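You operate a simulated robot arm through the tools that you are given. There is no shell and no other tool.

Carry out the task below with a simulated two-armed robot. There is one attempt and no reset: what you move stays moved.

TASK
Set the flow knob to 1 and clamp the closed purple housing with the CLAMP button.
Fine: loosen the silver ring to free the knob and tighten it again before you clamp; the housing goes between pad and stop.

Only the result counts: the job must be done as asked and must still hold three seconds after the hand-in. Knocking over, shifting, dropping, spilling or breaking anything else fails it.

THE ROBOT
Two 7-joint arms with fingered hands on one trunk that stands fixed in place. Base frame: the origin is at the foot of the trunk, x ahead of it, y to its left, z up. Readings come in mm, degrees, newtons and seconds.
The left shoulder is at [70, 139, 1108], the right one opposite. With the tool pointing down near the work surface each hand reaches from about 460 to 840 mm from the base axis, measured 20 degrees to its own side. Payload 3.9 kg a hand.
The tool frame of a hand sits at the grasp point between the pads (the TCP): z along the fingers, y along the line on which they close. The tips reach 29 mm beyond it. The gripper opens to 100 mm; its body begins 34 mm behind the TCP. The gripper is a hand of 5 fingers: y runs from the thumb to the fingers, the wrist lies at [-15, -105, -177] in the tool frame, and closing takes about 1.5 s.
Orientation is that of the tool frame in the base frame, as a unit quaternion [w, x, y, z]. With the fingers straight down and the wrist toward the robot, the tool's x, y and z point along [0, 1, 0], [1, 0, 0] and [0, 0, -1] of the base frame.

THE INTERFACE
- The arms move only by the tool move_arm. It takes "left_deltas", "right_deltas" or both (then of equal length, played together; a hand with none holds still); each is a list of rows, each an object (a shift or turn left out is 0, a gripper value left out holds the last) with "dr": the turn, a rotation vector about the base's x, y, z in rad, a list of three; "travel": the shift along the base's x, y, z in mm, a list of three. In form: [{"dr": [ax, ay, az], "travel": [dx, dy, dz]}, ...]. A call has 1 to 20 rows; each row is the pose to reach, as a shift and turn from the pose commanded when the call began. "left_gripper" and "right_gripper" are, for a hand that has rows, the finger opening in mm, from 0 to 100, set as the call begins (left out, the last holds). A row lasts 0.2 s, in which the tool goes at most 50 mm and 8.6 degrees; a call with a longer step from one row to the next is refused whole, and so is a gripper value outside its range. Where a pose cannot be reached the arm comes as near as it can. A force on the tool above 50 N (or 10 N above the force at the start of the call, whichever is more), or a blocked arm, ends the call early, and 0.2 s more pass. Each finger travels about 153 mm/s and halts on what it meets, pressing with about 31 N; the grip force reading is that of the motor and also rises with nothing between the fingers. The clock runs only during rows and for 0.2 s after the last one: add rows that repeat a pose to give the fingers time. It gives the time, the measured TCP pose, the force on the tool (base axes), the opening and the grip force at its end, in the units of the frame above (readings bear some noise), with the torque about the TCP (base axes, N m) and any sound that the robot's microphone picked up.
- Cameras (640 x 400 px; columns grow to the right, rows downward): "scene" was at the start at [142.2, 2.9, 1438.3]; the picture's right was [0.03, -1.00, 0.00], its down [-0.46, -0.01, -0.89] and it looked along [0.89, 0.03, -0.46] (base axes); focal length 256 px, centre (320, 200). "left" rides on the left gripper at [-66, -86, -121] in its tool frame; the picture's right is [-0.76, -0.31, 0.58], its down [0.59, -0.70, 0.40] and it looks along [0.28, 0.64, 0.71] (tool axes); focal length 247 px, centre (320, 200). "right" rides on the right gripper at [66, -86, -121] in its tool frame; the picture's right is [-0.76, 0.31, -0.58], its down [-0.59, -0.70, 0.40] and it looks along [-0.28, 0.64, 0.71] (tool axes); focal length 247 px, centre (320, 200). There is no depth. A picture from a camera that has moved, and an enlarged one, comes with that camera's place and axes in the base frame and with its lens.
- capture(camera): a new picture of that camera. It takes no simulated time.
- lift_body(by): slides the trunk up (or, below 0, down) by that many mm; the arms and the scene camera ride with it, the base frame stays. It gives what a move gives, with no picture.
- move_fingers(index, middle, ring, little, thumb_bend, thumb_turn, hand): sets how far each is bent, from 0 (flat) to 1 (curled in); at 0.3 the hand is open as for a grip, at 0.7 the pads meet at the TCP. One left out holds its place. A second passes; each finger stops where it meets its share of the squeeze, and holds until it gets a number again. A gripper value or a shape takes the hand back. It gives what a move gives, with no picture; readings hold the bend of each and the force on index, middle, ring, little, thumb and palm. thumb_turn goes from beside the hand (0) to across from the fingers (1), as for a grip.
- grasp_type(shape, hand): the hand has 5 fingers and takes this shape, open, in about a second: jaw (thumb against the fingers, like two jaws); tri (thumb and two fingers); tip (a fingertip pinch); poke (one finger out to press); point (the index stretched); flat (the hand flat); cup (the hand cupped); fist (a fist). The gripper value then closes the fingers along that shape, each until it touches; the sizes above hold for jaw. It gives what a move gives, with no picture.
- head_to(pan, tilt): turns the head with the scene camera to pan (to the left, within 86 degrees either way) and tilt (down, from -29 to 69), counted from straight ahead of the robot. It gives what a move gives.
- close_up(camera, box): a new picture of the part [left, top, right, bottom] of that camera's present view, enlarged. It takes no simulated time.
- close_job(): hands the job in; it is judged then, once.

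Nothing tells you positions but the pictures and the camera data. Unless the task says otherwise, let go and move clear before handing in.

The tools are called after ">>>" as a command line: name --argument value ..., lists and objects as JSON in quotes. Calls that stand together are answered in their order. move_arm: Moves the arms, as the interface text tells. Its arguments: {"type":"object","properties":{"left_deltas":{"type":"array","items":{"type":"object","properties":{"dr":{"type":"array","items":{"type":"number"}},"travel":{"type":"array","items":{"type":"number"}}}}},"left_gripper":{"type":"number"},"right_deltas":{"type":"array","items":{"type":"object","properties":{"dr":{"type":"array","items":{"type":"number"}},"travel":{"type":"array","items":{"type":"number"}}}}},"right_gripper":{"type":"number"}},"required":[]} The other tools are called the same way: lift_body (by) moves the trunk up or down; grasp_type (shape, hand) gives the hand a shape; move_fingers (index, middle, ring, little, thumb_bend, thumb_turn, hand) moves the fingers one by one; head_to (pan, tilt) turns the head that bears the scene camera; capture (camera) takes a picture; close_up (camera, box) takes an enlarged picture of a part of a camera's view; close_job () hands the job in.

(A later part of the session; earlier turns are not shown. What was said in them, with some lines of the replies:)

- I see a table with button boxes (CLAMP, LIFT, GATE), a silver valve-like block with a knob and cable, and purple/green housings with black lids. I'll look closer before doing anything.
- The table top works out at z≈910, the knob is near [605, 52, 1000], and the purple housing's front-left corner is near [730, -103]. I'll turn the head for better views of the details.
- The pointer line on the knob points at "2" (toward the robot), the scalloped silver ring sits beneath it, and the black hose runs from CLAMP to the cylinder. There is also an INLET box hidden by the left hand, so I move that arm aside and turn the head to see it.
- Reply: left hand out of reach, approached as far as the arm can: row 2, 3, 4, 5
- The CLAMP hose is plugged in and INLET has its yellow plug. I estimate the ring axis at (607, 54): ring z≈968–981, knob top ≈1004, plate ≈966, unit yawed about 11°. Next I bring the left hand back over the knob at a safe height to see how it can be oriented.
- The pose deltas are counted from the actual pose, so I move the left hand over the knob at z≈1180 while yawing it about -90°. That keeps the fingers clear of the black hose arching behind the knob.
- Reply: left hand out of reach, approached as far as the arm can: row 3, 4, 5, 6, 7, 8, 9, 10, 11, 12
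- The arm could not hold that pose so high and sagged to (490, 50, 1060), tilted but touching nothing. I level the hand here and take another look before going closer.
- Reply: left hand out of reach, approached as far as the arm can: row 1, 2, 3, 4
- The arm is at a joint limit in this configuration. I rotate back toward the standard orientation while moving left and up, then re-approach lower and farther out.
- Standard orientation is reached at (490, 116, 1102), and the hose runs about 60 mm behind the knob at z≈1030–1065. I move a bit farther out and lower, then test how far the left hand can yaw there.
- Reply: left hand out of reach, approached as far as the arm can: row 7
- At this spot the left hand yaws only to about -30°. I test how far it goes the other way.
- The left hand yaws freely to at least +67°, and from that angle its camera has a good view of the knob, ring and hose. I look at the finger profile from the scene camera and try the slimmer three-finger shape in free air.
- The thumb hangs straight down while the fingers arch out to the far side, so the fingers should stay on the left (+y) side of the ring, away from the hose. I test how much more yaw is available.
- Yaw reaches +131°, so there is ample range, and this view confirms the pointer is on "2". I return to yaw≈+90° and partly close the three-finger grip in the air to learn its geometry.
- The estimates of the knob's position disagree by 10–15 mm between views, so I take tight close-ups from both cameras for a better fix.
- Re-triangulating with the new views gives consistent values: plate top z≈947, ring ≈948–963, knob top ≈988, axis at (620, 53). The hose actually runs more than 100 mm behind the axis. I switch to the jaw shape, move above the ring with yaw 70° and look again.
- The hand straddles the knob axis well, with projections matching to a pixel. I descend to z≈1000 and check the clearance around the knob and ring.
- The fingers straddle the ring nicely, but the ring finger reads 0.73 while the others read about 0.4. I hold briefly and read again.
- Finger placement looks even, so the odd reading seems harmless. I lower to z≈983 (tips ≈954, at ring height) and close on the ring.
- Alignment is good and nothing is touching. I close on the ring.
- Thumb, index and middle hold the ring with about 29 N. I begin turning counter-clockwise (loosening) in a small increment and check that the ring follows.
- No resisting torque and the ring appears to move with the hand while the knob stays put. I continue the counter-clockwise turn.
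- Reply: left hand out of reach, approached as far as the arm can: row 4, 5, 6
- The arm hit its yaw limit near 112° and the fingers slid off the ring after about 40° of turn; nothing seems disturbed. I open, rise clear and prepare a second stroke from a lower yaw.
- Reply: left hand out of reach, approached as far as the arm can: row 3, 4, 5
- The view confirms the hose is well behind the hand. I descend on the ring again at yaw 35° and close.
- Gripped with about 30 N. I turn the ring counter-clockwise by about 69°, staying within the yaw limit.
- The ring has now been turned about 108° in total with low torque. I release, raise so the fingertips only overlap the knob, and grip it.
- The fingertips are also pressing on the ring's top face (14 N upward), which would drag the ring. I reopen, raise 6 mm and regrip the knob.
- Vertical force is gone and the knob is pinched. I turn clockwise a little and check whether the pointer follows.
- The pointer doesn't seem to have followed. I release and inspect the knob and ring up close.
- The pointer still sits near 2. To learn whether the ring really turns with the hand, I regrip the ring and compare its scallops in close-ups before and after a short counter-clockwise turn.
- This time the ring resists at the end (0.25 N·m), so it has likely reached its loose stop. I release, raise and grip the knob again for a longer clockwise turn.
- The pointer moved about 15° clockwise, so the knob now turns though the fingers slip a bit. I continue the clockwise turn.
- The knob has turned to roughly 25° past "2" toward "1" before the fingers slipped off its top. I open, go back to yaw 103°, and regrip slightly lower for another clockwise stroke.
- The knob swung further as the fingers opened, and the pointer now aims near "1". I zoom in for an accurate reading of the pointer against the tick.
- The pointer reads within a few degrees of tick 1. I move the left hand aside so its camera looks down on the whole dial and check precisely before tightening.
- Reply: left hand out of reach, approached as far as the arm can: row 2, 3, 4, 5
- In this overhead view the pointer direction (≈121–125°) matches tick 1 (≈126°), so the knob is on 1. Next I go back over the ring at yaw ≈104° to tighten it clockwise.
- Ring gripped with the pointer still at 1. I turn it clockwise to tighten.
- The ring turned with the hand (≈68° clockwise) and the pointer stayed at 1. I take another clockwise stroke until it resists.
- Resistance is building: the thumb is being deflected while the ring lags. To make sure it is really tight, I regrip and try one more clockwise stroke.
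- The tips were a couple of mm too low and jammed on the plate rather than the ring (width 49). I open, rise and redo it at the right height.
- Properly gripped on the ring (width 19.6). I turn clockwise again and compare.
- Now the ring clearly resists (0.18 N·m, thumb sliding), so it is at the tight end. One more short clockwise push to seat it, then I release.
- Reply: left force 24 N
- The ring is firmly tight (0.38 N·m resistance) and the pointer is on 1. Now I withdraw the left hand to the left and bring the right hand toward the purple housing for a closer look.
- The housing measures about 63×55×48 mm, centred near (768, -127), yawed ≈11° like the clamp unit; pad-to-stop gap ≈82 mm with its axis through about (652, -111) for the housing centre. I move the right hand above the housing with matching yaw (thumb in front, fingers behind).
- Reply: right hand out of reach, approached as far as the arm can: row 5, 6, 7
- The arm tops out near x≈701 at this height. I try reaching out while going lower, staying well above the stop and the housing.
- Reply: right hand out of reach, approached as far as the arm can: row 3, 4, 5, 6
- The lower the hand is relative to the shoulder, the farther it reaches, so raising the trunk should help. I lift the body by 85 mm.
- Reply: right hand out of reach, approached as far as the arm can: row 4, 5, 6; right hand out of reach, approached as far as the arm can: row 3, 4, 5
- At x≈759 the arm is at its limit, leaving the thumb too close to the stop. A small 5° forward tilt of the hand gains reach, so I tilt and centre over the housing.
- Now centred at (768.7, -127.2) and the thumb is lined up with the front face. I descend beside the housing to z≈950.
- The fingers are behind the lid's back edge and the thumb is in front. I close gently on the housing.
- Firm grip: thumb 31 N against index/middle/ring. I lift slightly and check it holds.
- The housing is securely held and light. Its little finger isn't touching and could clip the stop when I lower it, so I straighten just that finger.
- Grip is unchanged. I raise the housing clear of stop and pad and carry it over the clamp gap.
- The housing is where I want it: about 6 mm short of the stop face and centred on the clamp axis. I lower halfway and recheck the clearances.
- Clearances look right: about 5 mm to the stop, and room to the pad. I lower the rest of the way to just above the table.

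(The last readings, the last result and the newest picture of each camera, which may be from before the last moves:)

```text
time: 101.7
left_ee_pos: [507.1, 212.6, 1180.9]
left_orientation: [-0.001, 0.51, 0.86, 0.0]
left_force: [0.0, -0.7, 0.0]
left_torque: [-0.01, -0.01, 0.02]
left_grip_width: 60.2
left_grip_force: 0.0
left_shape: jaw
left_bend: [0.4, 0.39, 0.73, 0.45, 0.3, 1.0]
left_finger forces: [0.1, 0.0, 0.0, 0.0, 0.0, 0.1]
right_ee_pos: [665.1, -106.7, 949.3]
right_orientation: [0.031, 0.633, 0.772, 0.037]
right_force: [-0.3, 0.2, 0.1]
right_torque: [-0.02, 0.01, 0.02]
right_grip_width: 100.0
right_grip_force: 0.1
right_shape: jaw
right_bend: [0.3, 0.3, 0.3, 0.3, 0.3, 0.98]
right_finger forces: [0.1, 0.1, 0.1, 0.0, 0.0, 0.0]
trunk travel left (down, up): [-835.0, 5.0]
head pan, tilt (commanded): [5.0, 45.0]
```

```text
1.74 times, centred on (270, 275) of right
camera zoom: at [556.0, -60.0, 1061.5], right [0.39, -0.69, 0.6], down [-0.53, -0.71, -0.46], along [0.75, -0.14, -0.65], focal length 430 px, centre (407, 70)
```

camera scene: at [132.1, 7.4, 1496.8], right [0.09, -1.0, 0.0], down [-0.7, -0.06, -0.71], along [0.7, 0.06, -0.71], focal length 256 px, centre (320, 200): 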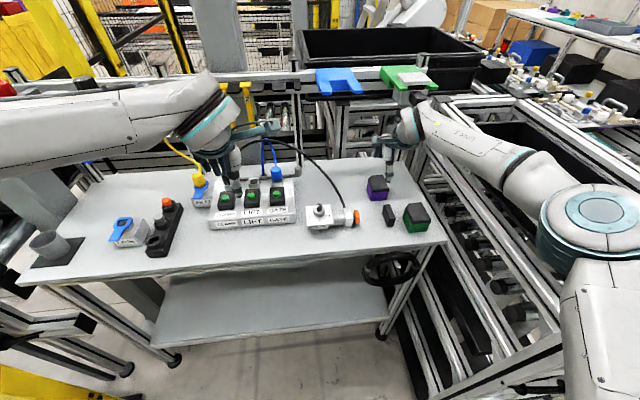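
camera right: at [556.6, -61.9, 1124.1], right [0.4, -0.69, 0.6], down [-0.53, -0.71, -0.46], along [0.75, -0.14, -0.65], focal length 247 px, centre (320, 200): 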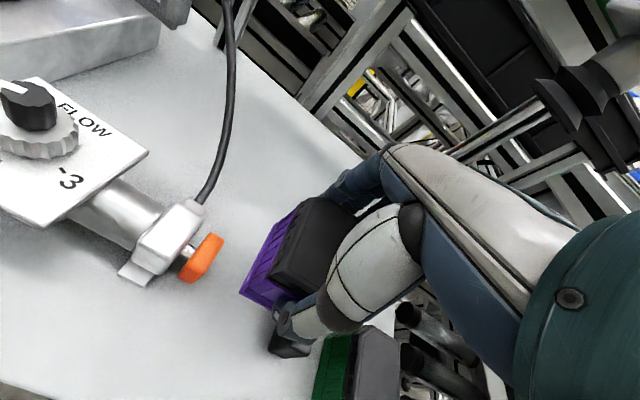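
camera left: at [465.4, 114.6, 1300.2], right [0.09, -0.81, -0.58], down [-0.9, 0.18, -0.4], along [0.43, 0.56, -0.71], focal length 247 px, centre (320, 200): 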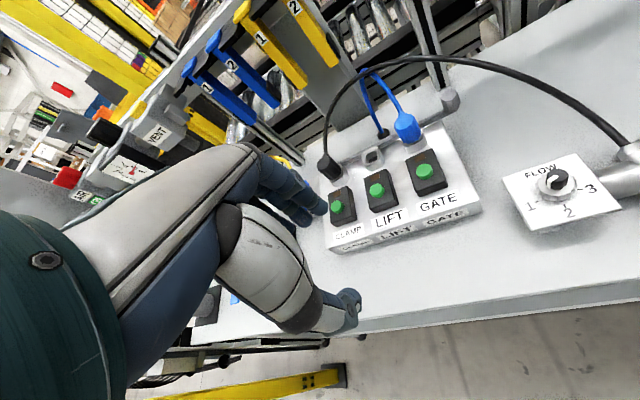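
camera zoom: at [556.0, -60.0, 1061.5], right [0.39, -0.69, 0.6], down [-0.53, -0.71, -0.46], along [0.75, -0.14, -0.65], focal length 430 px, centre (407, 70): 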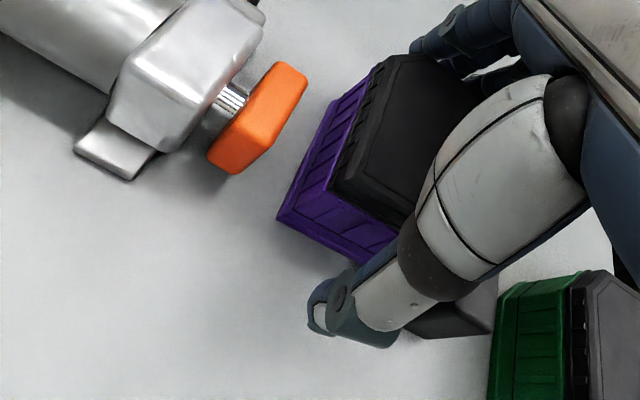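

Released; the housing sits between pad and stop. I raise the hand straight up and check that it stayed put.

>>> move_arm --right_deltas '[{"travel": [0, 0, 8]}, {"travel": [0, 0, 18]}, {"travel": [0, 0, 30]}, {"travel": [0, 0, 50]}, {"travel": [0, 0, 70]}]' --right_gripper 100

>>> move_arm --right_deltas '[{"travel": [-30, -15, 20]}, {"travel": [-60, -35, 35]}, {"travel": [-90, -60, 50]}, {"travel": [-120, -85, 60]}]' --right_gripper 100

>>> close_up --camera "scene" --box '[290, 150, 430, 240]'

>>> capture --camera "right"

```text
time: 102.9
left_ee_pos: [506.3, 212.2, 1181.5]
left_orientation: [-0.001, 0.51, 0.86, -0.001]
left_force: [-0.5, -0.1, 0.0]
left_torque: [0.01, -0.03, 0.02]
left_grip_width: 59.7
left_grip_force: 0.0
left_shape: jaw
left_bend: [0.4, 0.39, 0.73, 0.45, 0.3, 1.0]
left_finger forces: [0.0, 0.0, 0.0, 0.0, 0.0, 0.1]
right_ee_pos: [665.4, -105.7, 1022.5]
right_orientation: [0.03, 0.633, 0.772, 0.036]
right_force: [0.0, 0.3, 0.3]
right_torque: [0.03, 0.01, -0.01]
right_grip_width: 99.7
right_grip_force: 0.1
right_shape: jaw
right_bend: [0.3, 0.3, 0.3, 0.3, 0.3, 0.98]
right_finger forces: [0.0, 0.1, 0.1, 0.1, 0.0, 0.1]
trunk travel left (down, up): [-835.0, 5.0]
head pan, tilt (commanded): [5.0, 45.0]
```

```text
time: 103.9
left_ee_pos: [504.0, 212.4, 1181.4]
left_orientation: [0.001, 0.51, 0.86, 0.001]
left_force: [0.3, -1.0, -0.5]
left_torque: [0.02, -0.04, 0.01]
left_grip_width: 59.8
left_grip_force: 0.0
left_shape: jaw
left_bend: [0.4, 0.39, 0.73, 0.45, 0.3, 1.0]
left_finger forces: [0.0, 0.0, 0.0, 0.0, 0.0, 0.1]
right_ee_pos: [543.3, -192.3, 1077.0]
right_orientation: [0.029, 0.633, 0.773, 0.038]
right_force: [-0.1, -0.3, -0.5]
right_torque: [0.01, -0.01, -0.02]
right_grip_width: 100.0
right_grip_force: 0.1
right_shape: jaw
right_bend: [0.3, 0.3, 0.3, 0.3, 0.3, 0.98]
right_finger forces: [0.0, 0.0, 0.0, 0.0, 0.0, 0.0]
trunk travel left (down, up): [-835.0, 5.0]
head pan, tilt (commanded): [5.0, 45.0]
```

```text
4.44 times, centred on (360, 195) of scene
camera zoom: at [129.2, 5.4, 1497.1], right [0.09, -1.0, 0.0], down [-0.7, -0.06, -0.71], along [0.71, 0.06, -0.71], focal length 1138 px, centre (142, 222)
```

zoom: 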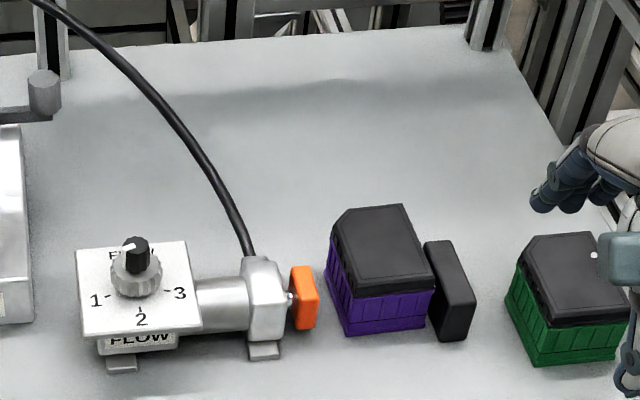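

```text
taken
camera right: at [434.5, -146.7, 1188.7], right [0.39, -0.69, 0.6], down [-0.53, -0.71, -0.47], along [0.75, -0.14, -0.65], focal length 247 px, centre (320, 200)
```

right: 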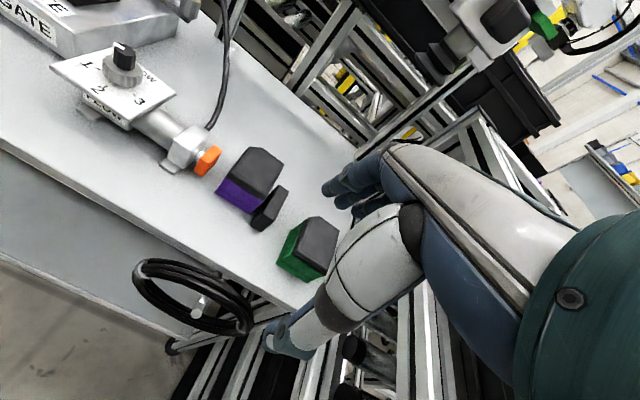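

The housing stands between the orange pad and the black stop, aligned. Now I look for the CLAMP button with the left hand in its poke shape.

>>> grasp_type --shape "poke" --hand "left"

>>> head_to --pan 15 --tilt 45

>>> capture --camera "scene"

>>> capture --camera "left"

>>> capture --camera "right"

```text
time: 104.8
left_ee_pos: [506.2, 214.0, 1181.0]
left_orientation: [-0.001, 0.509, 0.861, -0.001]
left_force: [0.0, -0.8, 0.1]
left_torque: [0.01, 0.0, 0.02]
left_grip_width: 0.0
left_grip_force: 0.1
left_shape: poke
left_bend: [0.7, 0.7, 0.99, 0.99, 1.0, 1.0]
left_finger forces: [0.0, 0.0, 0.0, 0.1, 0.1, 0.1]
right_ee_pos: [546.9, -189.1, 1075.5]
right_orientation: [0.029, 0.633, 0.773, 0.035]
right_force: [0.2, 0.4, -0.6]
right_torque: [-0.01, 0.02, 0.01]
right_grip_width: 99.8
right_grip_force: 0.1
right_shape: jaw
right_bend: [0.3, 0.3, 0.3, 0.3, 0.3, 0.98]
right_finger forces: [0.0, 0.1, 0.1, 0.0, 0.0, 0.0]
trunk travel left (down, up): [-835.0, 5.0]
head pan, tilt (commanded): [5.0, 45.0]
```

```text
time: 105.5
left_ee_pos: [507.0, 213.3, 1181.1]
left_orientation: [-0.001, 0.51, 0.86, -0.001]
left_force: [-0.1, 1.0, -0.4]
left_torque: [-0.01, -0.02, 0.01]
left_grip_width: 0.0
left_grip_force: 0.1
left_shape: poke
left_bend: [0.7, 0.7, 0.99, 0.99, 1.0, 1.0]
left_finger forces: [0.1, 0.0, 0.0, 0.0, 0.0, 0.1]
right_ee_pos: [546.0, -190.7, 1076.9]
right_orientation: [0.03, 0.634, 0.772, 0.036]
right_force: [0.2, -0.7, -0.2]
right_torque: [-0.01, 0.02, 0.02]
right_grip_width: 100.0
right_grip_force: 0.1
right_shape: jaw
right_bend: [0.3, 0.3, 0.3, 0.3, 0.3, 0.98]
right_finger forces: [0.0, 0.1, 0.0, 0.0, 0.0, 0.0]
trunk travel left (down, up): [-835.0, 5.0]
head pan, tilt (commanded): [15.0, 45.0]
```

```text
taken
camera scene: at [129.3, 21.1, 1496.9], right [0.26, -0.97, 0.0], down [-0.68, -0.18, -0.71], along [0.68, 0.18, -0.71], focal length 256 px, centre (320, 200)
```

scene: 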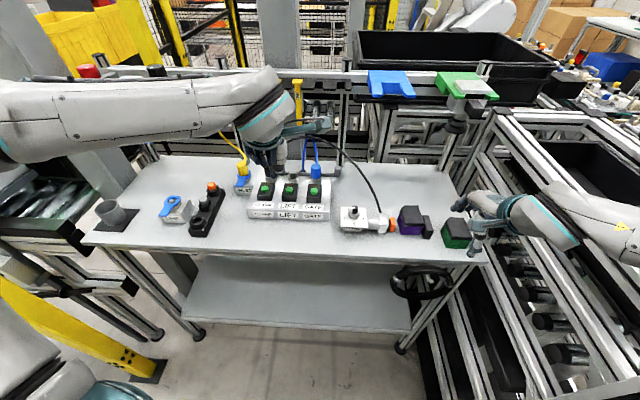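

```text
taken
camera left: at [465.0, 114.6, 1300.4], right [0.09, -0.81, -0.58], down [-0.9, 0.18, -0.4], along [0.43, 0.56, -0.71], focal length 247 px, centre (320, 200)
```

left: 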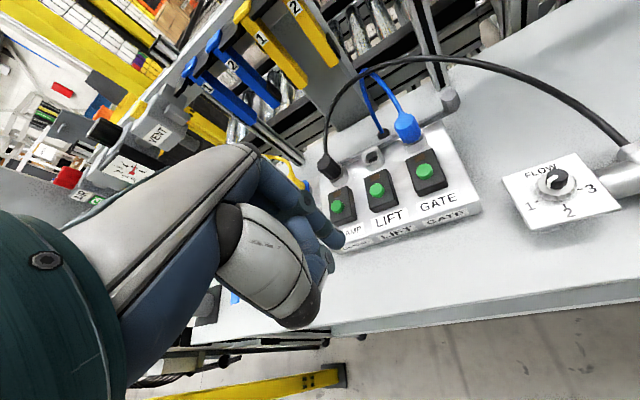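

```text
taken
camera right: at [437.1, -145.0, 1187.9], right [0.39, -0.69, 0.6], down [-0.53, -0.71, -0.46], along [0.75, -0.14, -0.65], focal length 247 px, centre (320, 200)
```

right: 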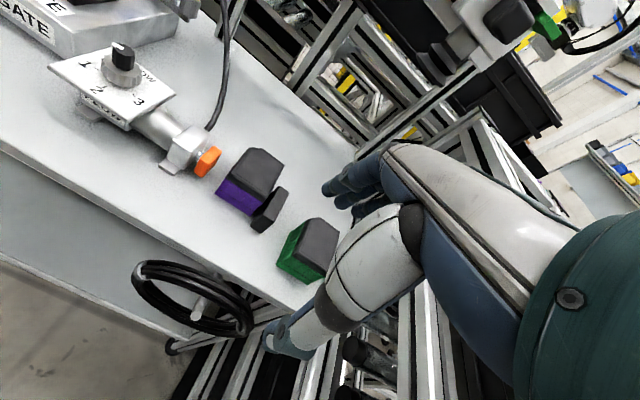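

>>> close_up --camera "left" --box '[290, 140, 490, 270]'

>>> close_up --camera "scene" --box '[220, 150, 350, 230]'

>>> close_up --camera "scene" --box '[240, 165, 300, 210]'

```text
3.08 times, centred on (390, 205) of left
camera zoom: at [465.0, 114.6, 1300.4], right [0.09, -0.81, -0.58], down [-0.9, 0.18, -0.4], along [0.43, 0.56, -0.71], focal length 760 px, centre (105, 185)
```

zoom: 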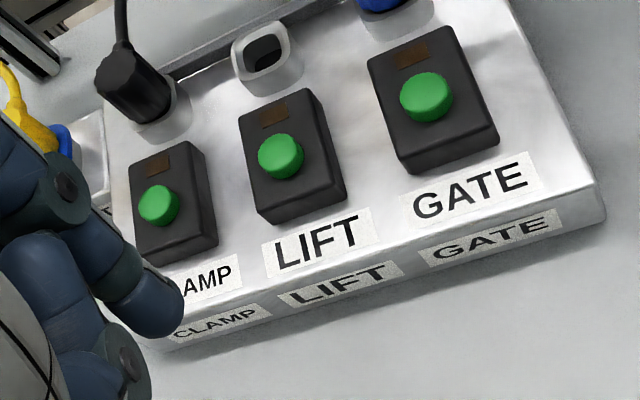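

```text
4.92 times, centred on (285, 190) of scene
camera zoom: at [129.3, 21.1, 1496.9], right [0.26, -0.97, 0.0], down [-0.68, -0.18, -0.71], along [0.68, 0.18, -0.71], focal length 1260 px, centre (492, 249)
```

zoom: 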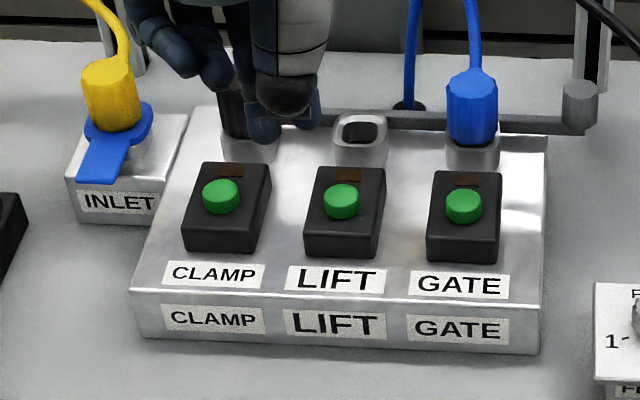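

```text
8.89 times, centred on (270, 188) of scene
camera zoom: at [129.3, 21.1, 1496.9], right [0.26, -0.97, 0.0], down [-0.68, -0.18, -0.71], along [0.68, 0.18, -0.71], focal length 2276 px, centre (764, 311)
```

zoom: 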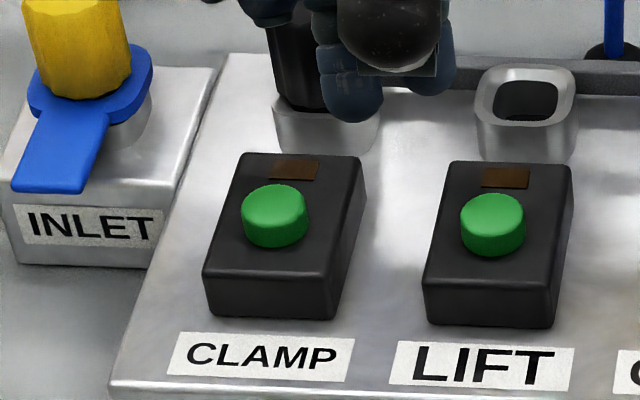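

CLAMP button top is near (640, 329, 973). Two fingers are extended in this shape, so I curl the middle finger to leave a single index fingertip, and check where its tip sits.

>>> move_fingers --hand "left" --middle 1.0 --ring 1.0 --little 1.0

>>> close_up --camera "left" --box '[270, 180, 400, 310]'

>>> close_up --camera "scene" --box '[240, 130, 320, 210]'

```text
time: 106.5
left_ee_pos: [506.2, 212.9, 1179.7]
left_orientation: [-0.001, 0.51, 0.86, -0.001]
left_force: [0.4, 0.7, 0.3]
left_torque: [-0.03, -0.01, 0.0]
left_grip_width: 25.1
left_grip_force: 0.1
left_shape: fingers
left_bend: [0.7, 1.0, 1.0, 1.0, 1.0, 1.0]
left_finger forces: [0.0, 0.1, 0.1, 0.0, 0.1, 0.0]
right_ee_pos: [545.9, -191.4, 1075.1]
right_orientation: [0.03, 0.634, 0.772, 0.036]
right_force: [0.0, -0.1, 0.0]
right_torque: [0.03, 0.0, 0.0]
right_grip_width: 99.7
right_grip_force: 0.1
right_shape: jaw
right_bend: [0.3, 0.3, 0.3, 0.3, 0.3, 0.98]
right_finger forces: [0.0, 0.0, 0.0, 0.0, 0.0, 0.0]
trunk travel left (down, up): [-835.0, 5.0]
head pan, tilt (commanded): [15.0, 45.0]
```

```text
3.08 times, centred on (335, 245) of left
camera zoom: at [465.1, 114.7, 1300.3], right [0.09, -0.81, -0.58], down [-0.9, 0.18, -0.4], along [0.43, 0.56, -0.71], focal length 760 px, centre (274, 62)
```

zoom: 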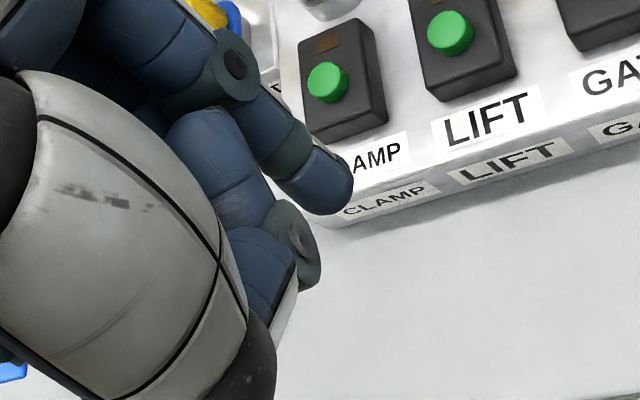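

```text
5.00 times, centred on (280, 170) of scene
camera zoom: at [129.4, 21.3, 1496.8], right [0.26, -0.97, 0.0], down [-0.68, -0.18, -0.71], along [0.68, 0.18, -0.71], focal length 1280 px, centre (520, 350)
```

zoom: 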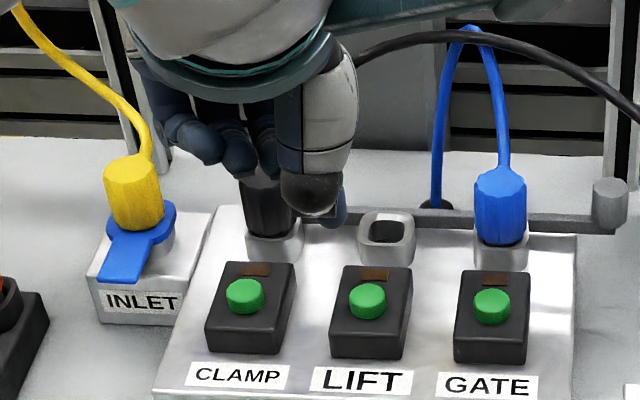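

The index tip is at about (-7.5, 1.5, 30) in the tool frame and is the lowest point. I bring it over the CLAMP button at yaw ≈65°, which keeps the knuckles and camera clear of the plugs and hose.

>>> move_arm --left_deltas '[{"travel": [20, 20, -10], "dr": [0, 0, 0.12]}, {"travel": [45, 42, -25], "dr": [0, 0, 0.24]}, {"travel": [70, 65, -40], "dr": [0, 0, 0.36]}, {"travel": [95, 90, -60], "dr": [0, 0, 0.48]}, {"travel": [115, 108, -80], "dr": [0, 0, 0.6]}, {"travel": [126, 117, -100], "dr": [0, 0, 0.634]}, {"travel": [126, 117, -100], "dr": [0, 0, 0.634]}]'

>>> capture --camera "left"

>>> close_up --camera "scene" --box '[220, 100, 350, 230]'

>>> capture --camera "right"

```text
time: 108.1
left_ee_pos: [632.5, 327.3, 1082.4]
left_orientation: [0.0, 0.216, 0.976, -0.001]
left_force: [0.4, 0.1, -0.4]
left_torque: [0.02, -0.01, -0.01]
left_grip_width: 25.3
left_grip_force: 0.1
left_shape: fingers
left_bend: [0.7, 1.0, 1.0, 1.0, 1.0, 1.0]
left_finger forces: [0.0, 0.0, 0.0, 0.1, 0.0, 0.0]
right_ee_pos: [544.4, -190.8, 1076.0]
right_orientation: [0.03, 0.633, 0.773, 0.036]
right_force: [0.1, 0.6, 1.0]
right_torque: [0.02, -0.01, 0.0]
right_grip_width: 99.8
right_grip_force: 0.0
right_shape: jaw
right_bend: [0.3, 0.3, 0.3, 0.3, 0.3, 0.98]
right_finger forces: [0.0, 0.0, 0.0, 0.0, 0.0, 0.0]
trunk travel left (down, up): [-835.0, 5.0]
head pan, tilt (commanded): [15.0, 45.0]
```

```text
taken
camera left: at [657.1, 223.3, 1201.4], right [0.56, -0.6, -0.58], down [-0.83, -0.39, -0.4], along [0.01, 0.7, -0.71], focal length 247 px, centre (320, 200)
```

left: 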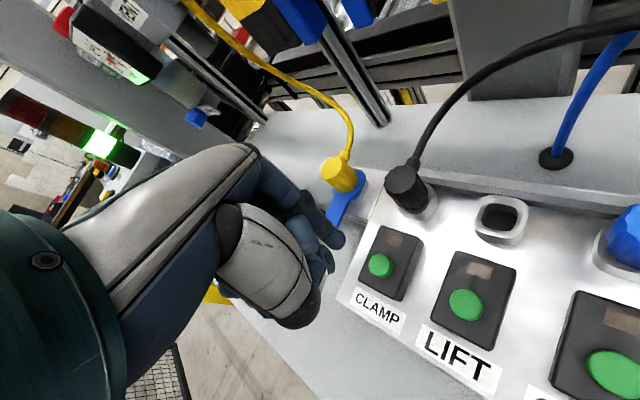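

```text
3.08 times, centred on (285, 165) of scene
camera zoom: at [129.0, 21.1, 1496.9], right [0.26, -0.97, 0.0], down [-0.68, -0.18, -0.71], along [0.68, 0.18, -0.71], focal length 788 px, centre (428, 308)
```

zoom: 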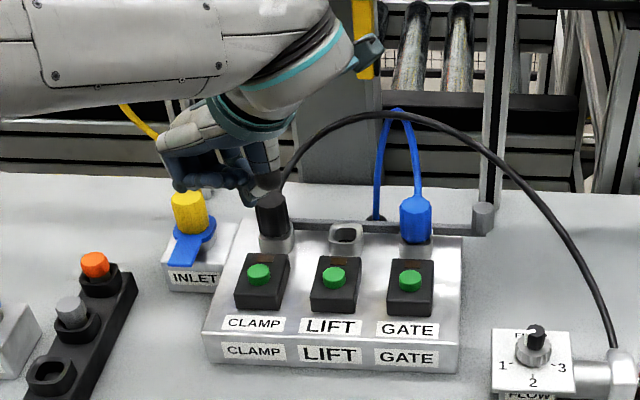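

```text
taken
camera right: at [436.7, -145.1, 1188.1], right [0.39, -0.69, 0.6], down [-0.53, -0.71, -0.46], along [0.75, -0.14, -0.65], focal length 247 px, centre (320, 200)
```

right: 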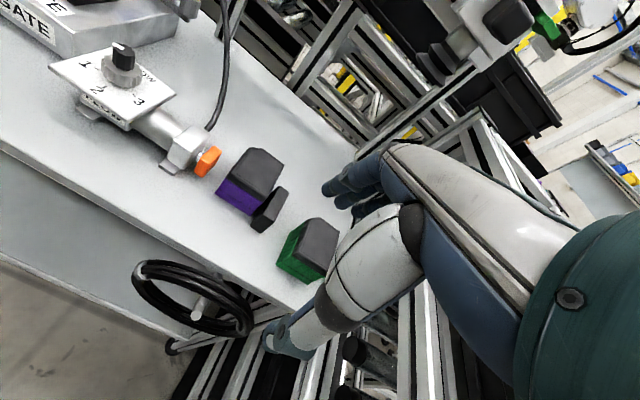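

The view is clear of the hose. I descend to roughly 15 mm above the CLAMP button with a small lateral correction and verify alignment.

>>> move_arm --left_deltas '[{"travel": [1, 3, -20]}, {"travel": [1, 5, -40]}, {"travel": [1, 5, -60]}, {"travel": [1, 5, -62]}]'

>>> close_up --camera "left" --box '[270, 170, 430, 330]'

>>> close_up --camera "scene" --box '[230, 140, 310, 220]'

```text
time: 109.1
left_ee_pos: [634.1, 335.3, 1019.1]
left_orientation: [0.0, 0.217, 0.976, -0.001]
left_force: [0.6, 0.0, 0.1]
left_torque: [0.0, 0.03, -0.01]
left_grip_width: 24.9
left_grip_force: 0.0
left_shape: fingers
left_bend: [0.7, 1.0, 1.0, 1.0, 1.0, 1.0]
left_finger forces: [0.0, 0.0, 0.0, 0.0, 0.0, 0.1]
right_ee_pos: [545.2, -190.8, 1077.3]
right_orientation: [0.029, 0.633, 0.773, 0.037]
right_force: [0.2, 0.0, 0.1]
right_torque: [-0.03, 0.0, -0.04]
right_grip_width: 99.5
right_grip_force: 0.0
right_shape: jaw
right_bend: [0.3, 0.3, 0.3, 0.3, 0.3, 0.98]
right_finger forces: [0.0, 0.1, 0.0, 0.1, 0.0, 0.1]
trunk travel left (down, up): [-835.0, 5.0]
head pan, tilt (commanded): [15.0, 45.0]
```

```text
2.50 times, centred on (350, 250) of left
camera zoom: at [659.9, 229.9, 1139.4], right [0.56, -0.6, -0.58], down [-0.83, -0.39, -0.4], along [0.01, 0.7, -0.71], focal length 617 px, centre (245, 75)
```

zoom: 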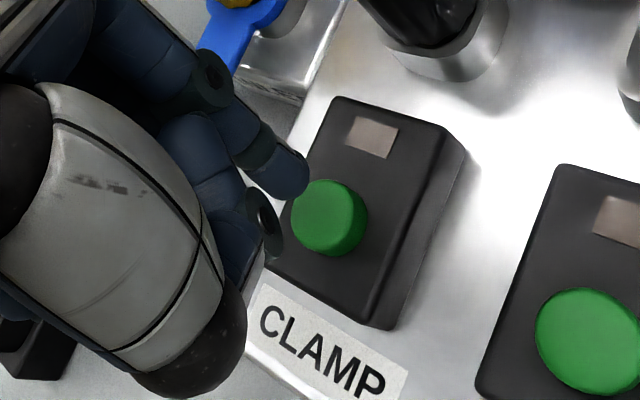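

```text
5.00 times, centred on (270, 180) of scene
camera zoom: at [129.4, 21.3, 1496.9], right [0.26, -0.97, 0.0], down [-0.68, -0.18, -0.71], along [0.68, 0.18, -0.71], focal length 1280 px, centre (570, 300)
```

zoom: 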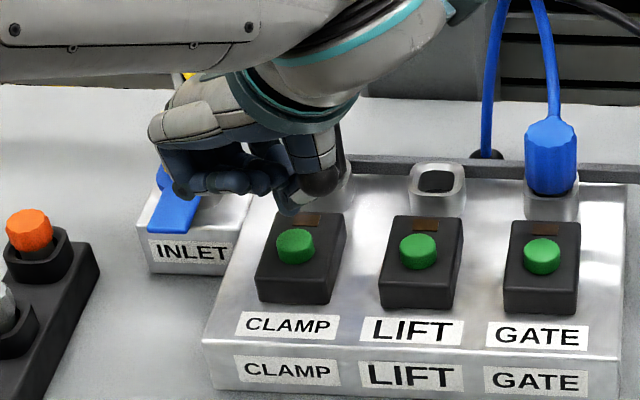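

The tip is about 16 mm above the button and within a few mm of its centre. I correct slightly and lower until contact.

>>> move_arm --left_deltas '[{"travel": [-1.5, -3, -4]}, {"travel": [-1.5, -3, -9]}, {"travel": [-1.5, -3, -13]}]'

>>> close_up --camera "left" --box '[270, 170, 430, 330]'

>>> close_up --camera "scene" --box '[250, 160, 290, 200]'

```text
time: 109.9
left_ee_pos: [631.7, 331.9, 1004.9]
left_orientation: [0.0, 0.217, 0.976, -0.001]
left_force: [0.2, -1.1, 0.0]
left_torque: [-0.01, 0.01, 0.0]
left_grip_width: 25.0
left_grip_force: 0.0
left_shape: fingers
left_bend: [0.7, 1.0, 1.0, 1.0, 1.0, 1.0]
left_finger forces: [0.0, 0.0, 0.0, 0.0, 0.1, 0.0]
right_ee_pos: [546.0, -190.4, 1075.6]
right_orientation: [0.03, 0.633, 0.773, 0.037]
right_force: [0.0, -0.4, 0.2]
right_torque: [-0.02, 0.03, -0.01]
right_grip_width: 99.7
right_grip_force: 0.1
right_shape: jaw
right_bend: [0.3, 0.3, 0.3, 0.3, 0.3, 0.98]
right_finger forces: [0.0, 0.0, 0.0, 0.1, 0.1, 0.1]
trunk travel left (down, up): [-835.0, 5.0]
head pan, tilt (commanded): [15.0, 45.0]
```

```text
2.50 times, centred on (350, 250) of left
camera zoom: at [656.6, 227.1, 1124.7], right [0.56, -0.6, -0.58], down [-0.83, -0.39, -0.4], along [0.01, 0.7, -0.71], focal length 617 px, centre (245, 75)
```

zoom: 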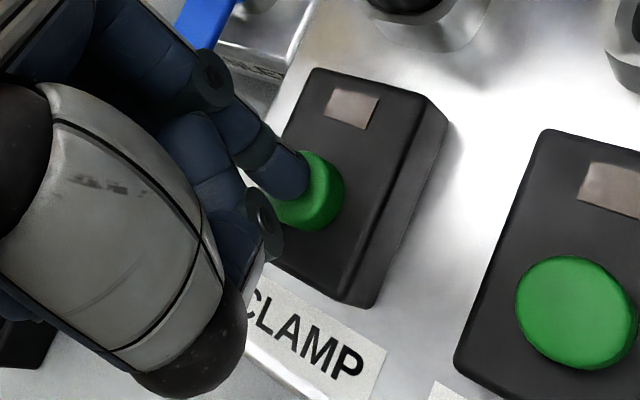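

```text
10.00 times, centred on (270, 180) of scene
camera zoom: at [129.5, 21.3, 1496.8], right [0.26, -0.97, 0.0], down [-0.68, -0.18, -0.71], along [0.68, 0.18, -0.71], focal length 2560 px, centre (820, 400)
```

zoom: 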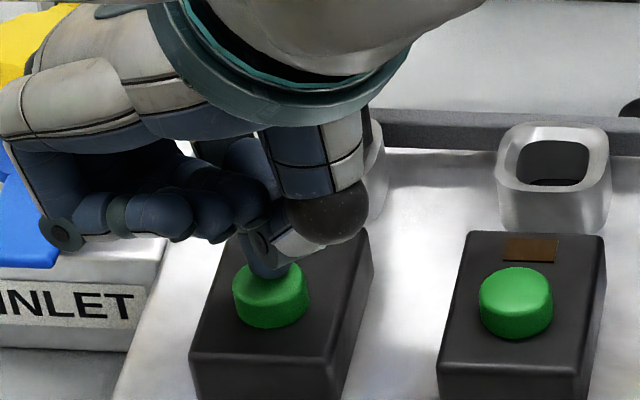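

The fingertip is on the button. I press straight down in small steps, hold briefly and release.

>>> move_arm --left_deltas '[{"travel": [-1, 0, -2]}, {"travel": [-1, 0, -4]}, {"travel": [-1, 0, -6]}, {"travel": [-1, 0, -6]}]'

>>> close_up --camera "scene" --box '[250, 160, 290, 200]'

>>> close_up --camera "scene" --box '[330, 190, 470, 260]'

```text
time: 110.9
left_ee_pos: [630.2, 331.2, 999.5]
left_orientation: [0.001, 0.216, 0.976, 0.0]
left_force: [-0.2, 0.8, 5.1]
left_torque: [0.05, -0.05, 0.02]
left_grip_width: 24.9
left_grip_force: 3.0
left_shape: fingers
left_bend: [0.7, 1.0, 1.0, 1.0, 1.0, 1.0]
left_finger forces: [5.1, 0.1, 0.0, 0.0, 0.0, 0.0]
right_ee_pos: [545.0, -191.4, 1076.7]
right_orientation: [0.03, 0.634, 0.772, 0.036]
right_force: [0.6, -0.1, 0.0]
right_torque: [-0.01, 0.01, -0.02]
right_grip_width: 99.9
right_grip_force: 0.2
right_shape: jaw
right_bend: [0.3, 0.3, 0.3, 0.3, 0.3, 0.98]
right_finger forces: [0.0, 0.0, 0.1, 0.0, 0.0, 0.0]
trunk travel left (down, up): [-835.0, 5.0]
head pan, tilt (commanded): [15.0, 45.0]
heard: click
```

```text
10.00 times, centred on (270, 180) of scene
camera zoom: at [128.7, 21.1, 1497.0], right [0.26, -0.97, 0.0], down [-0.68, -0.18, -0.71], along [0.68, 0.18, -0.71], focal length 2560 px, centre (820, 400)
```

zoom: 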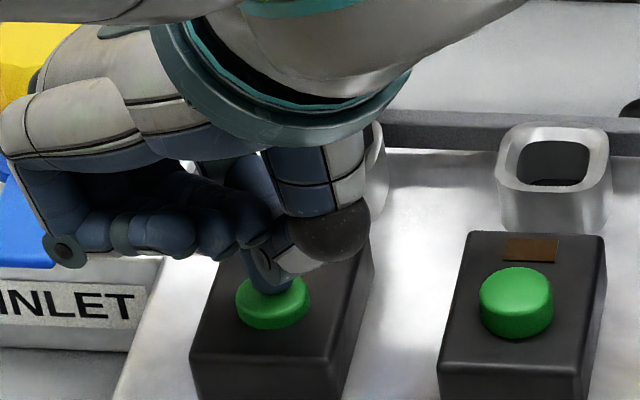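

```text
4.57 times, centred on (400, 225) of scene
camera zoom: at [128.7, 21.1, 1497.0], right [0.26, -0.97, 0.0], down [-0.68, -0.18, -0.71], along [0.68, 0.18, -0.71], focal length 1170 px, centre (-46, 86)
```

zoom: 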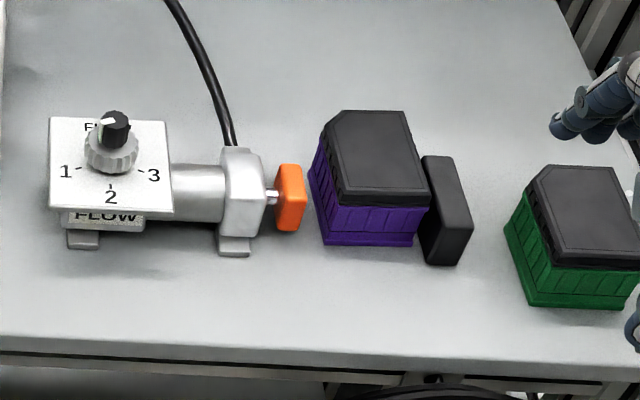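

A click was heard. I hold briefly and watch the pad.

>>> move_arm --left_deltas '[{"travel": [0, 0, 0]}, {"travel": [0, 0, 0]}, {"travel": [0, 0, 0]}, {"travel": [0, 0, 0]}]'

>>> close_up --camera "scene" --box '[330, 190, 470, 260]'

```text
time: 111.9
left_ee_pos: [629.7, 332.4, 999.3]
left_orientation: [0.001, 0.217, 0.976, 0.0]
left_force: [0.6, 1.9, 5.8]
left_torque: [0.02, -0.1, 0.0]
left_grip_width: 25.2
left_grip_force: 3.0
left_shape: fingers
left_bend: [0.7, 1.0, 1.0, 1.0, 1.0, 1.0]
left_finger forces: [6.2, 0.1, 0.0, 0.0, 0.0, 0.0]
right_ee_pos: [544.4, -191.3, 1078.1]
right_orientation: [0.029, 0.633, 0.773, 0.037]
right_force: [-0.1, 0.3, 0.3]
right_torque: [0.01, -0.03, 0.0]
right_grip_width: 99.9
right_grip_force: 0.1
right_shape: jaw
right_bend: [0.3, 0.3, 0.3, 0.3, 0.3, 0.98]
right_finger forces: [0.0, 0.0, 0.0, 0.0, 0.0, 0.0]
trunk travel left (down, up): [-835.0, 5.0]
head pan, tilt (commanded): [15.0, 45.0]
```

```text
4.57 times, centred on (400, 225) of scene
camera zoom: at [128.6, 21.1, 1497.0], right [0.26, -0.97, 0.0], down [-0.68, -0.18, -0.71], along [0.68, 0.18, -0.71], focal length 1170 px, centre (-46, 86)
```

zoom: 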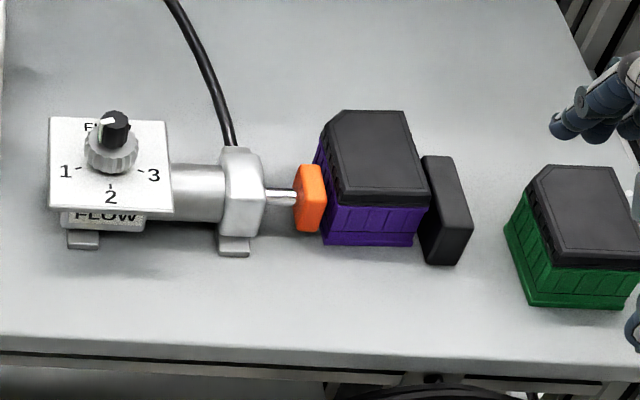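

The pad is extending slowly toward the housing. I keep still while it travels.

>>> move_arm --left_deltas '[{"travel": [0, 0, 0]}, {"travel": [0, 0, 0]}, {"travel": [0, 0, 0]}, {"travel": [0, 0, 0]}, {"travel": [0, 0, 0]}, {"travel": [0, 0, 0]}, {"travel": [0, 0, 0]}, {"travel": [0, 0, 0]}]'

>>> close_up --camera "scene" --box '[330, 190, 470, 260]'

```text
time: 113.7
left_ee_pos: [629.7, 331.8, 999.6]
left_orientation: [0.0, 0.217, 0.976, 0.001]
left_force: [0.6, 1.3, 6.7]
left_torque: [0.05, -0.1, 0.01]
left_grip_width: 25.2
left_grip_force: 3.1
left_shape: fingers
left_bend: [0.7, 1.0, 1.0, 1.0, 1.0, 1.0]
left_finger forces: [6.6, 0.0, 0.0, 0.0, 0.0, 0.0]
right_ee_pos: [545.5, -190.8, 1077.7]
right_orientation: [0.03, 0.633, 0.773, 0.037]
right_force: [0.3, 0.3, 0.5]
right_torque: [0.02, 0.0, 0.0]
right_grip_width: 99.6
right_grip_force: 0.0
right_shape: jaw
right_bend: [0.3, 0.3, 0.3, 0.3, 0.3, 0.98]
right_finger forces: [0.0, 0.0, 0.0, 0.0, 0.0, 0.2]
trunk travel left (down, up): [-835.0, 5.0]
head pan, tilt (commanded): [15.0, 45.0]
```

```text
4.57 times, centred on (400, 225) of scene
camera zoom: at [128.6, 21.0, 1496.9], right [0.26, -0.97, 0.0], down [-0.68, -0.18, -0.71], along [0.68, 0.18, -0.71], focal length 1170 px, centre (-46, 86)
```

zoom: 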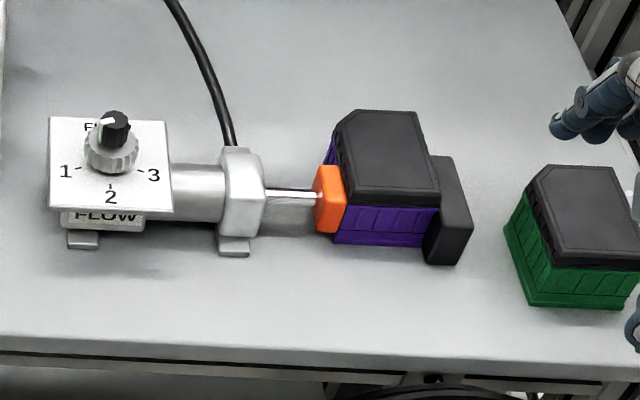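

The pad has pushed the housing against the stop. I lift the finger off the button and check that the clamp holds.

>>> move_arm --left_deltas '[{"travel": [0, 0, 5]}, {"travel": [0, 0, 15]}, {"travel": [0, 0, 35]}, {"travel": [0, 0, 60]}]'

>>> close_up --camera "scene" --box '[330, 190, 470, 260]'

>>> close_up --camera "scene" --box '[230, 140, 350, 220]'

```text
time: 114.7
left_ee_pos: [630.2, 332.4, 1059.6]
left_orientation: [-0.001, 0.216, 0.976, 0.0]
left_force: [0.4, 0.3, 0.3]
left_torque: [0.0, 0.0, -0.02]
left_grip_width: 24.9
left_grip_force: 0.0
left_shape: fingers
left_bend: [0.7, 1.0, 1.0, 1.0, 1.0, 1.0]
left_finger forces: [0.0, 0.0, 0.0, 0.1, 0.0, 0.0]
right_ee_pos: [544.3, -191.0, 1077.0]
right_orientation: [0.031, 0.633, 0.772, 0.037]
right_force: [-0.3, 1.0, -0.5]
right_torque: [-0.02, -0.01, -0.02]
right_grip_width: 99.7
right_grip_force: 0.1
right_shape: jaw
right_bend: [0.3, 0.3, 0.3, 0.3, 0.3, 0.98]
right_finger forces: [0.0, 0.0, 0.0, 0.0, 0.0, 0.0]
trunk travel left (down, up): [-835.0, 5.0]
head pan, tilt (commanded): [15.0, 45.0]
```

```text
4.57 times, centred on (400, 225) of scene
camera zoom: at [128.7, 21.0, 1496.9], right [0.26, -0.97, 0.0], down [-0.68, -0.18, -0.71], along [0.68, 0.18, -0.71], focal length 1170 px, centre (-46, 86)
```

zoom: 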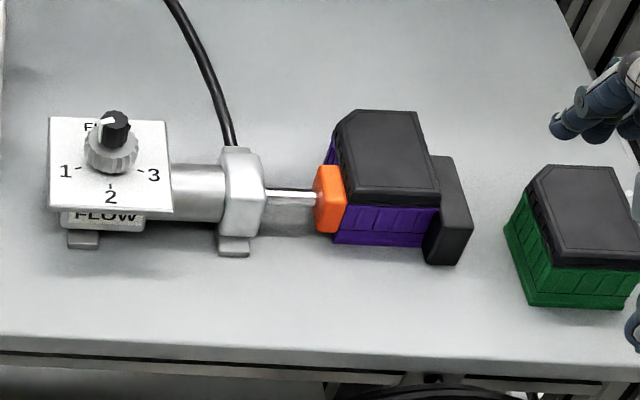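

```text
5.00 times, centred on (290, 180) of scene
camera zoom: at [128.7, 21.0, 1496.9], right [0.26, -0.97, 0.0], down [-0.68, -0.18, -0.71], along [0.68, 0.18, -0.71], focal length 1280 px, centre (470, 300)
```

zoom: 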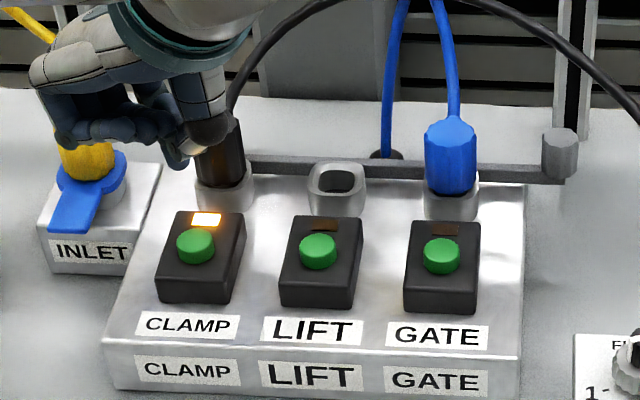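

The CLAMP lamp is lit and the pad stays extended with the housing pressed to the stop. I retract the left hand and double-check the knob's pointer.

>>> move_arm --left_deltas '[{"travel": [-25, -10, 25], "dr": [0, 0, -0.1]}, {"travel": [-55, -25, 50], "dr": [0, 0, -0.2]}, {"travel": [-85, -40, 75], "dr": [0, 0, -0.3]}, {"travel": [-115, -55, 90], "dr": [0, 0, -0.4]}, {"travel": [-130, -60, 100], "dr": [0, 0, -0.5]}]'

>>> close_up --camera "right" --box '[40, 20, 220, 180]'

>>> close_up --camera "scene" --box '[335, 200, 375, 235]'

>>> capture --camera "left"

```text
time: 115.9
left_ee_pos: [497.8, 273.8, 1157.3]
left_orientation: [0.0, 0.452, 0.892, -0.001]
left_force: [-0.5, 0.0, 0.1]
left_torque: [-0.02, -0.01, 0.01]
left_grip_width: 25.0
left_grip_force: 0.1
left_shape: fingers
left_bend: [0.7, 1.0, 1.0, 1.0, 1.0, 1.0]
left_finger forces: [0.1, 0.0, 0.0, 0.1, 0.1, 0.0]
right_ee_pos: [545.1, -189.5, 1076.0]
right_orientation: [0.03, 0.633, 0.773, 0.036]
right_force: [0.3, -0.6, 0.0]
right_torque: [-0.05, 0.02, 0.02]
right_grip_width: 99.9
right_grip_force: 0.0
right_shape: jaw
right_bend: [0.3, 0.3, 0.3, 0.3, 0.3, 0.98]
right_finger forces: [0.0, 0.0, 0.0, 0.1, 0.0, 0.0]
trunk travel left (down, up): [-835.0, 5.0]
head pan, tilt (commanded): [15.0, 45.0]
```

```text
2.50 times, centred on (130, 100) of right
camera zoom: at [436.8, -144.1, 1188.2], right [0.39, -0.69, 0.6], down [-0.53, -0.71, -0.46], along [0.75, -0.14, -0.65], focal length 617 px, centre (795, 450)
```

zoom: 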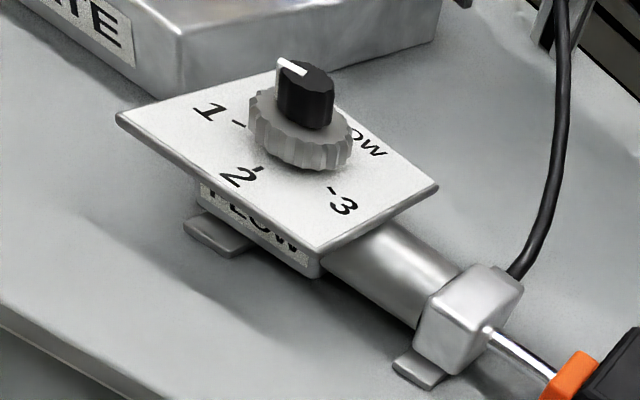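

```text
11.43 times, centred on (355, 218) of scene
camera zoom: at [129.1, 22.4, 1496.9], right [0.26, -0.97, 0.0], down [-0.68, -0.18, -0.71], along [0.68, 0.18, -0.71], focal length 2926 px, centre (-80, 0)
```

zoom: 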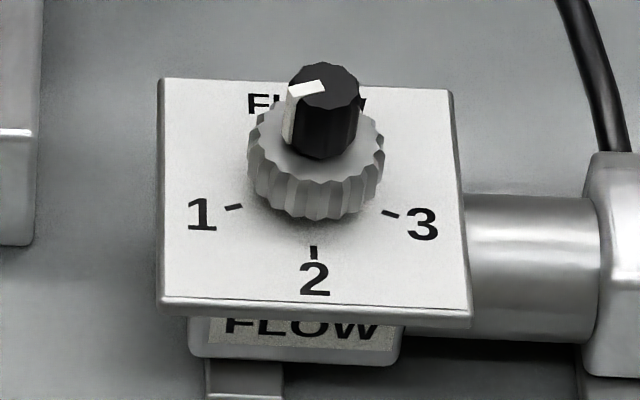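

```text
taken
camera left: at [470.5, 170.8, 1279.3], right [0.2, -0.79, -0.58], down [-0.92, 0.06, -0.4], along [0.35, 0.61, -0.71], focal length 247 px, centre (320, 200)
```

left: 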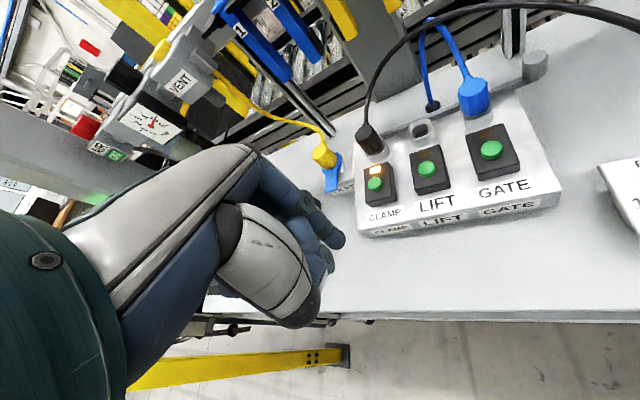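

Everything looks right, but I want a more exact reading of the pointer against tick 1 before handing in.

>>> close_up --camera "scene" --box '[344, 202, 368, 226]'

>>> close_up --camera "right" --box '[95, 35, 145, 85]'

```text
16.00 times, centred on (356, 214) of scene
camera zoom: at [129.1, 22.4, 1496.9], right [0.26, -0.97, 0.0], down [-0.68, -0.18, -0.71], along [0.68, 0.18, -0.71], focal length 4096 px, centre (-256, -24)
```

zoom: 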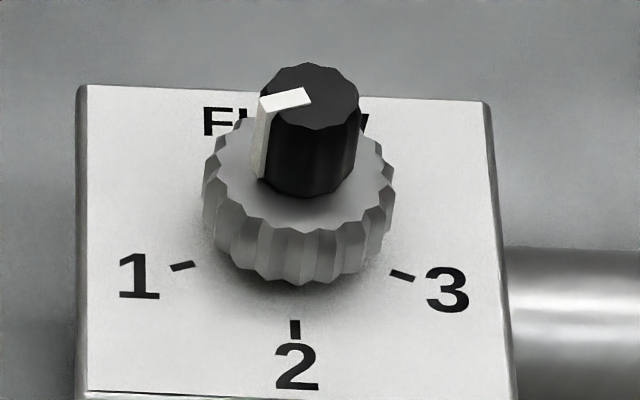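

```text
8.00 times, centred on (120, 60) of right
camera zoom: at [436.8, -144.1, 1188.2], right [0.39, -0.69, 0.6], down [-0.53, -0.71, -0.46], along [0.75, -0.14, -0.65], focal length 1976 px, centre (1920, 1320)
```

zoom: 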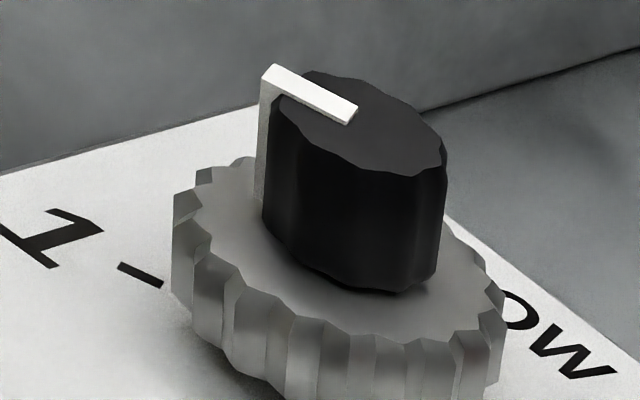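

The pointer measures 120–122° against tick 1 at 122–123°, so the knob is exactly on 1. I move the right hand further clear and take a final look.

>>> move_arm --right_deltas '[{"travel": [-25, -10, 20]}, {"travel": [-50, -20, 40]}, {"travel": [-75, -30, 60]}, {"travel": [-75, -30, 60]}, {"travel": [-75, -30, 60]}, {"travel": [-75, -30, 60]}]'

>>> capture --camera "scene"

>>> close_up --camera "scene" --box '[330, 190, 490, 270]'

>>> close_up --camera "scene" --box '[80, 150, 350, 260]'

```text
time: 117.3
left_ee_pos: [499.7, 273.4, 1159.9]
left_orientation: [-0.001, 0.45, 0.893, -0.001]
left_force: [0.0, -0.3, -0.3]
left_torque: [0.01, -0.02, -0.02]
left_grip_width: 25.2
left_grip_force: 0.2
left_shape: fingers
left_bend: [0.7, 1.0, 1.0, 1.0, 1.0, 1.0]
left_finger forces: [0.0, 0.0, 0.1, 0.0, 0.0, 0.1]
right_ee_pos: [469.6, -222.6, 1140.3]
right_orientation: [0.03, 0.633, 0.772, 0.037]
right_force: [0.4, -0.3, 0.0]
right_torque: [0.0, 0.01, -0.01]
right_grip_width: 99.7
right_grip_force: 0.1
right_shape: jaw
right_bend: [0.3, 0.3, 0.3, 0.3, 0.3, 0.98]
right_finger forces: [0.0, 0.0, 0.1, 0.0, 0.1, 0.0]
trunk travel left (down, up): [-835.0, 5.0]
head pan, tilt (commanded): [15.0, 45.0]
```

```text
taken
camera scene: at [129.3, 20.9, 1496.9], right [0.26, -0.97, 0.0], down [-0.68, -0.18, -0.71], along [0.68, 0.18, -0.71], focal length 256 px, centre (320, 200)
```

scene: 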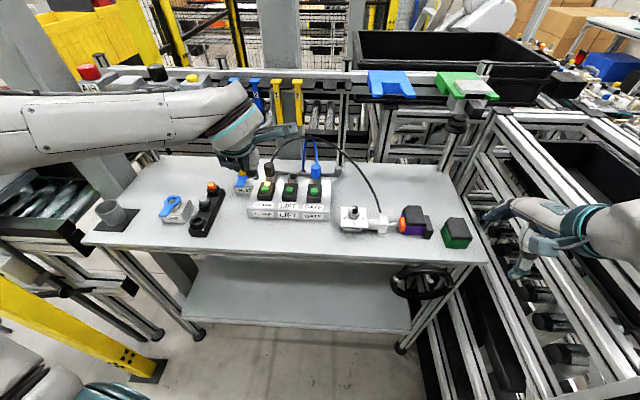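

```text
4.00 times, centred on (410, 230) of scene
camera zoom: at [129.3, 20.9, 1496.9], right [0.26, -0.97, 0.0], down [-0.68, -0.18, -0.71], along [0.68, 0.18, -0.71], focal length 1024 px, centre (-40, 80)
```

zoom: 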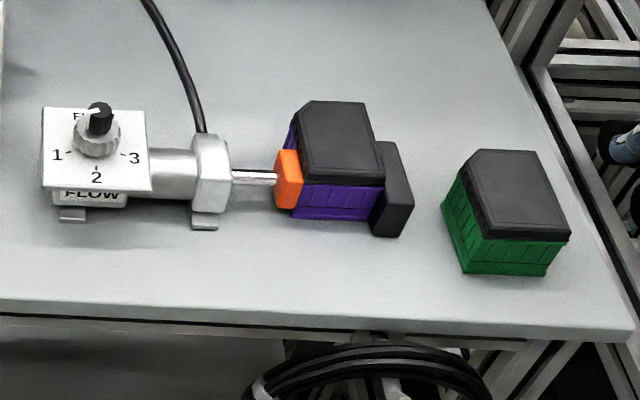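

```text
2.37 times, centred on (215, 205) of scene
camera zoom: at [129.3, 20.9, 1496.9], right [0.26, -0.97, 0.0], down [-0.68, -0.18, -0.71], along [0.68, 0.18, -0.71], focal length 607 px, centre (569, 188)
```

zoom: 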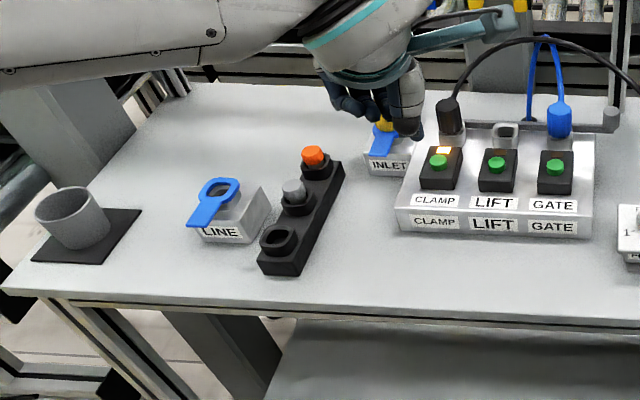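

The purple housing is clamped between pad and stop with the CLAMP lamp lit. The knob is on 1, the silver ring is tight, nothing else has moved, and both hands are clear. I hand the job in.

>>> close_job

```text
The job is handed in.
```

The job is handed in. I saw no verdict, so this is the state when I submitted:

- **Flow knob:** it points at 1, within about 3° of the tick mark in the last close-ups.
- **Silver ring:** I loosened it to free the knob and tightened it again before clamping. By the end it resisted firmly (about 0.4 N·m) when I tried to turn it further.
- **Housing:** the closed purple housing stands between the orange pad and the black stop. After I pressed CLAMP there was a click, and the pad moved out slowly and pushed the housing against the stop. It stayed there after I let go of the button, and the CLAMP lamp was lit.
- **Everything else:** the other items look undisturbed in the final pictures, and both hands are clear. At one point the fingers missed the ring and jammed on the flow unit's plate, but the unit did not move.

I raised the trunk 85 mm to reach the housing and left it there.
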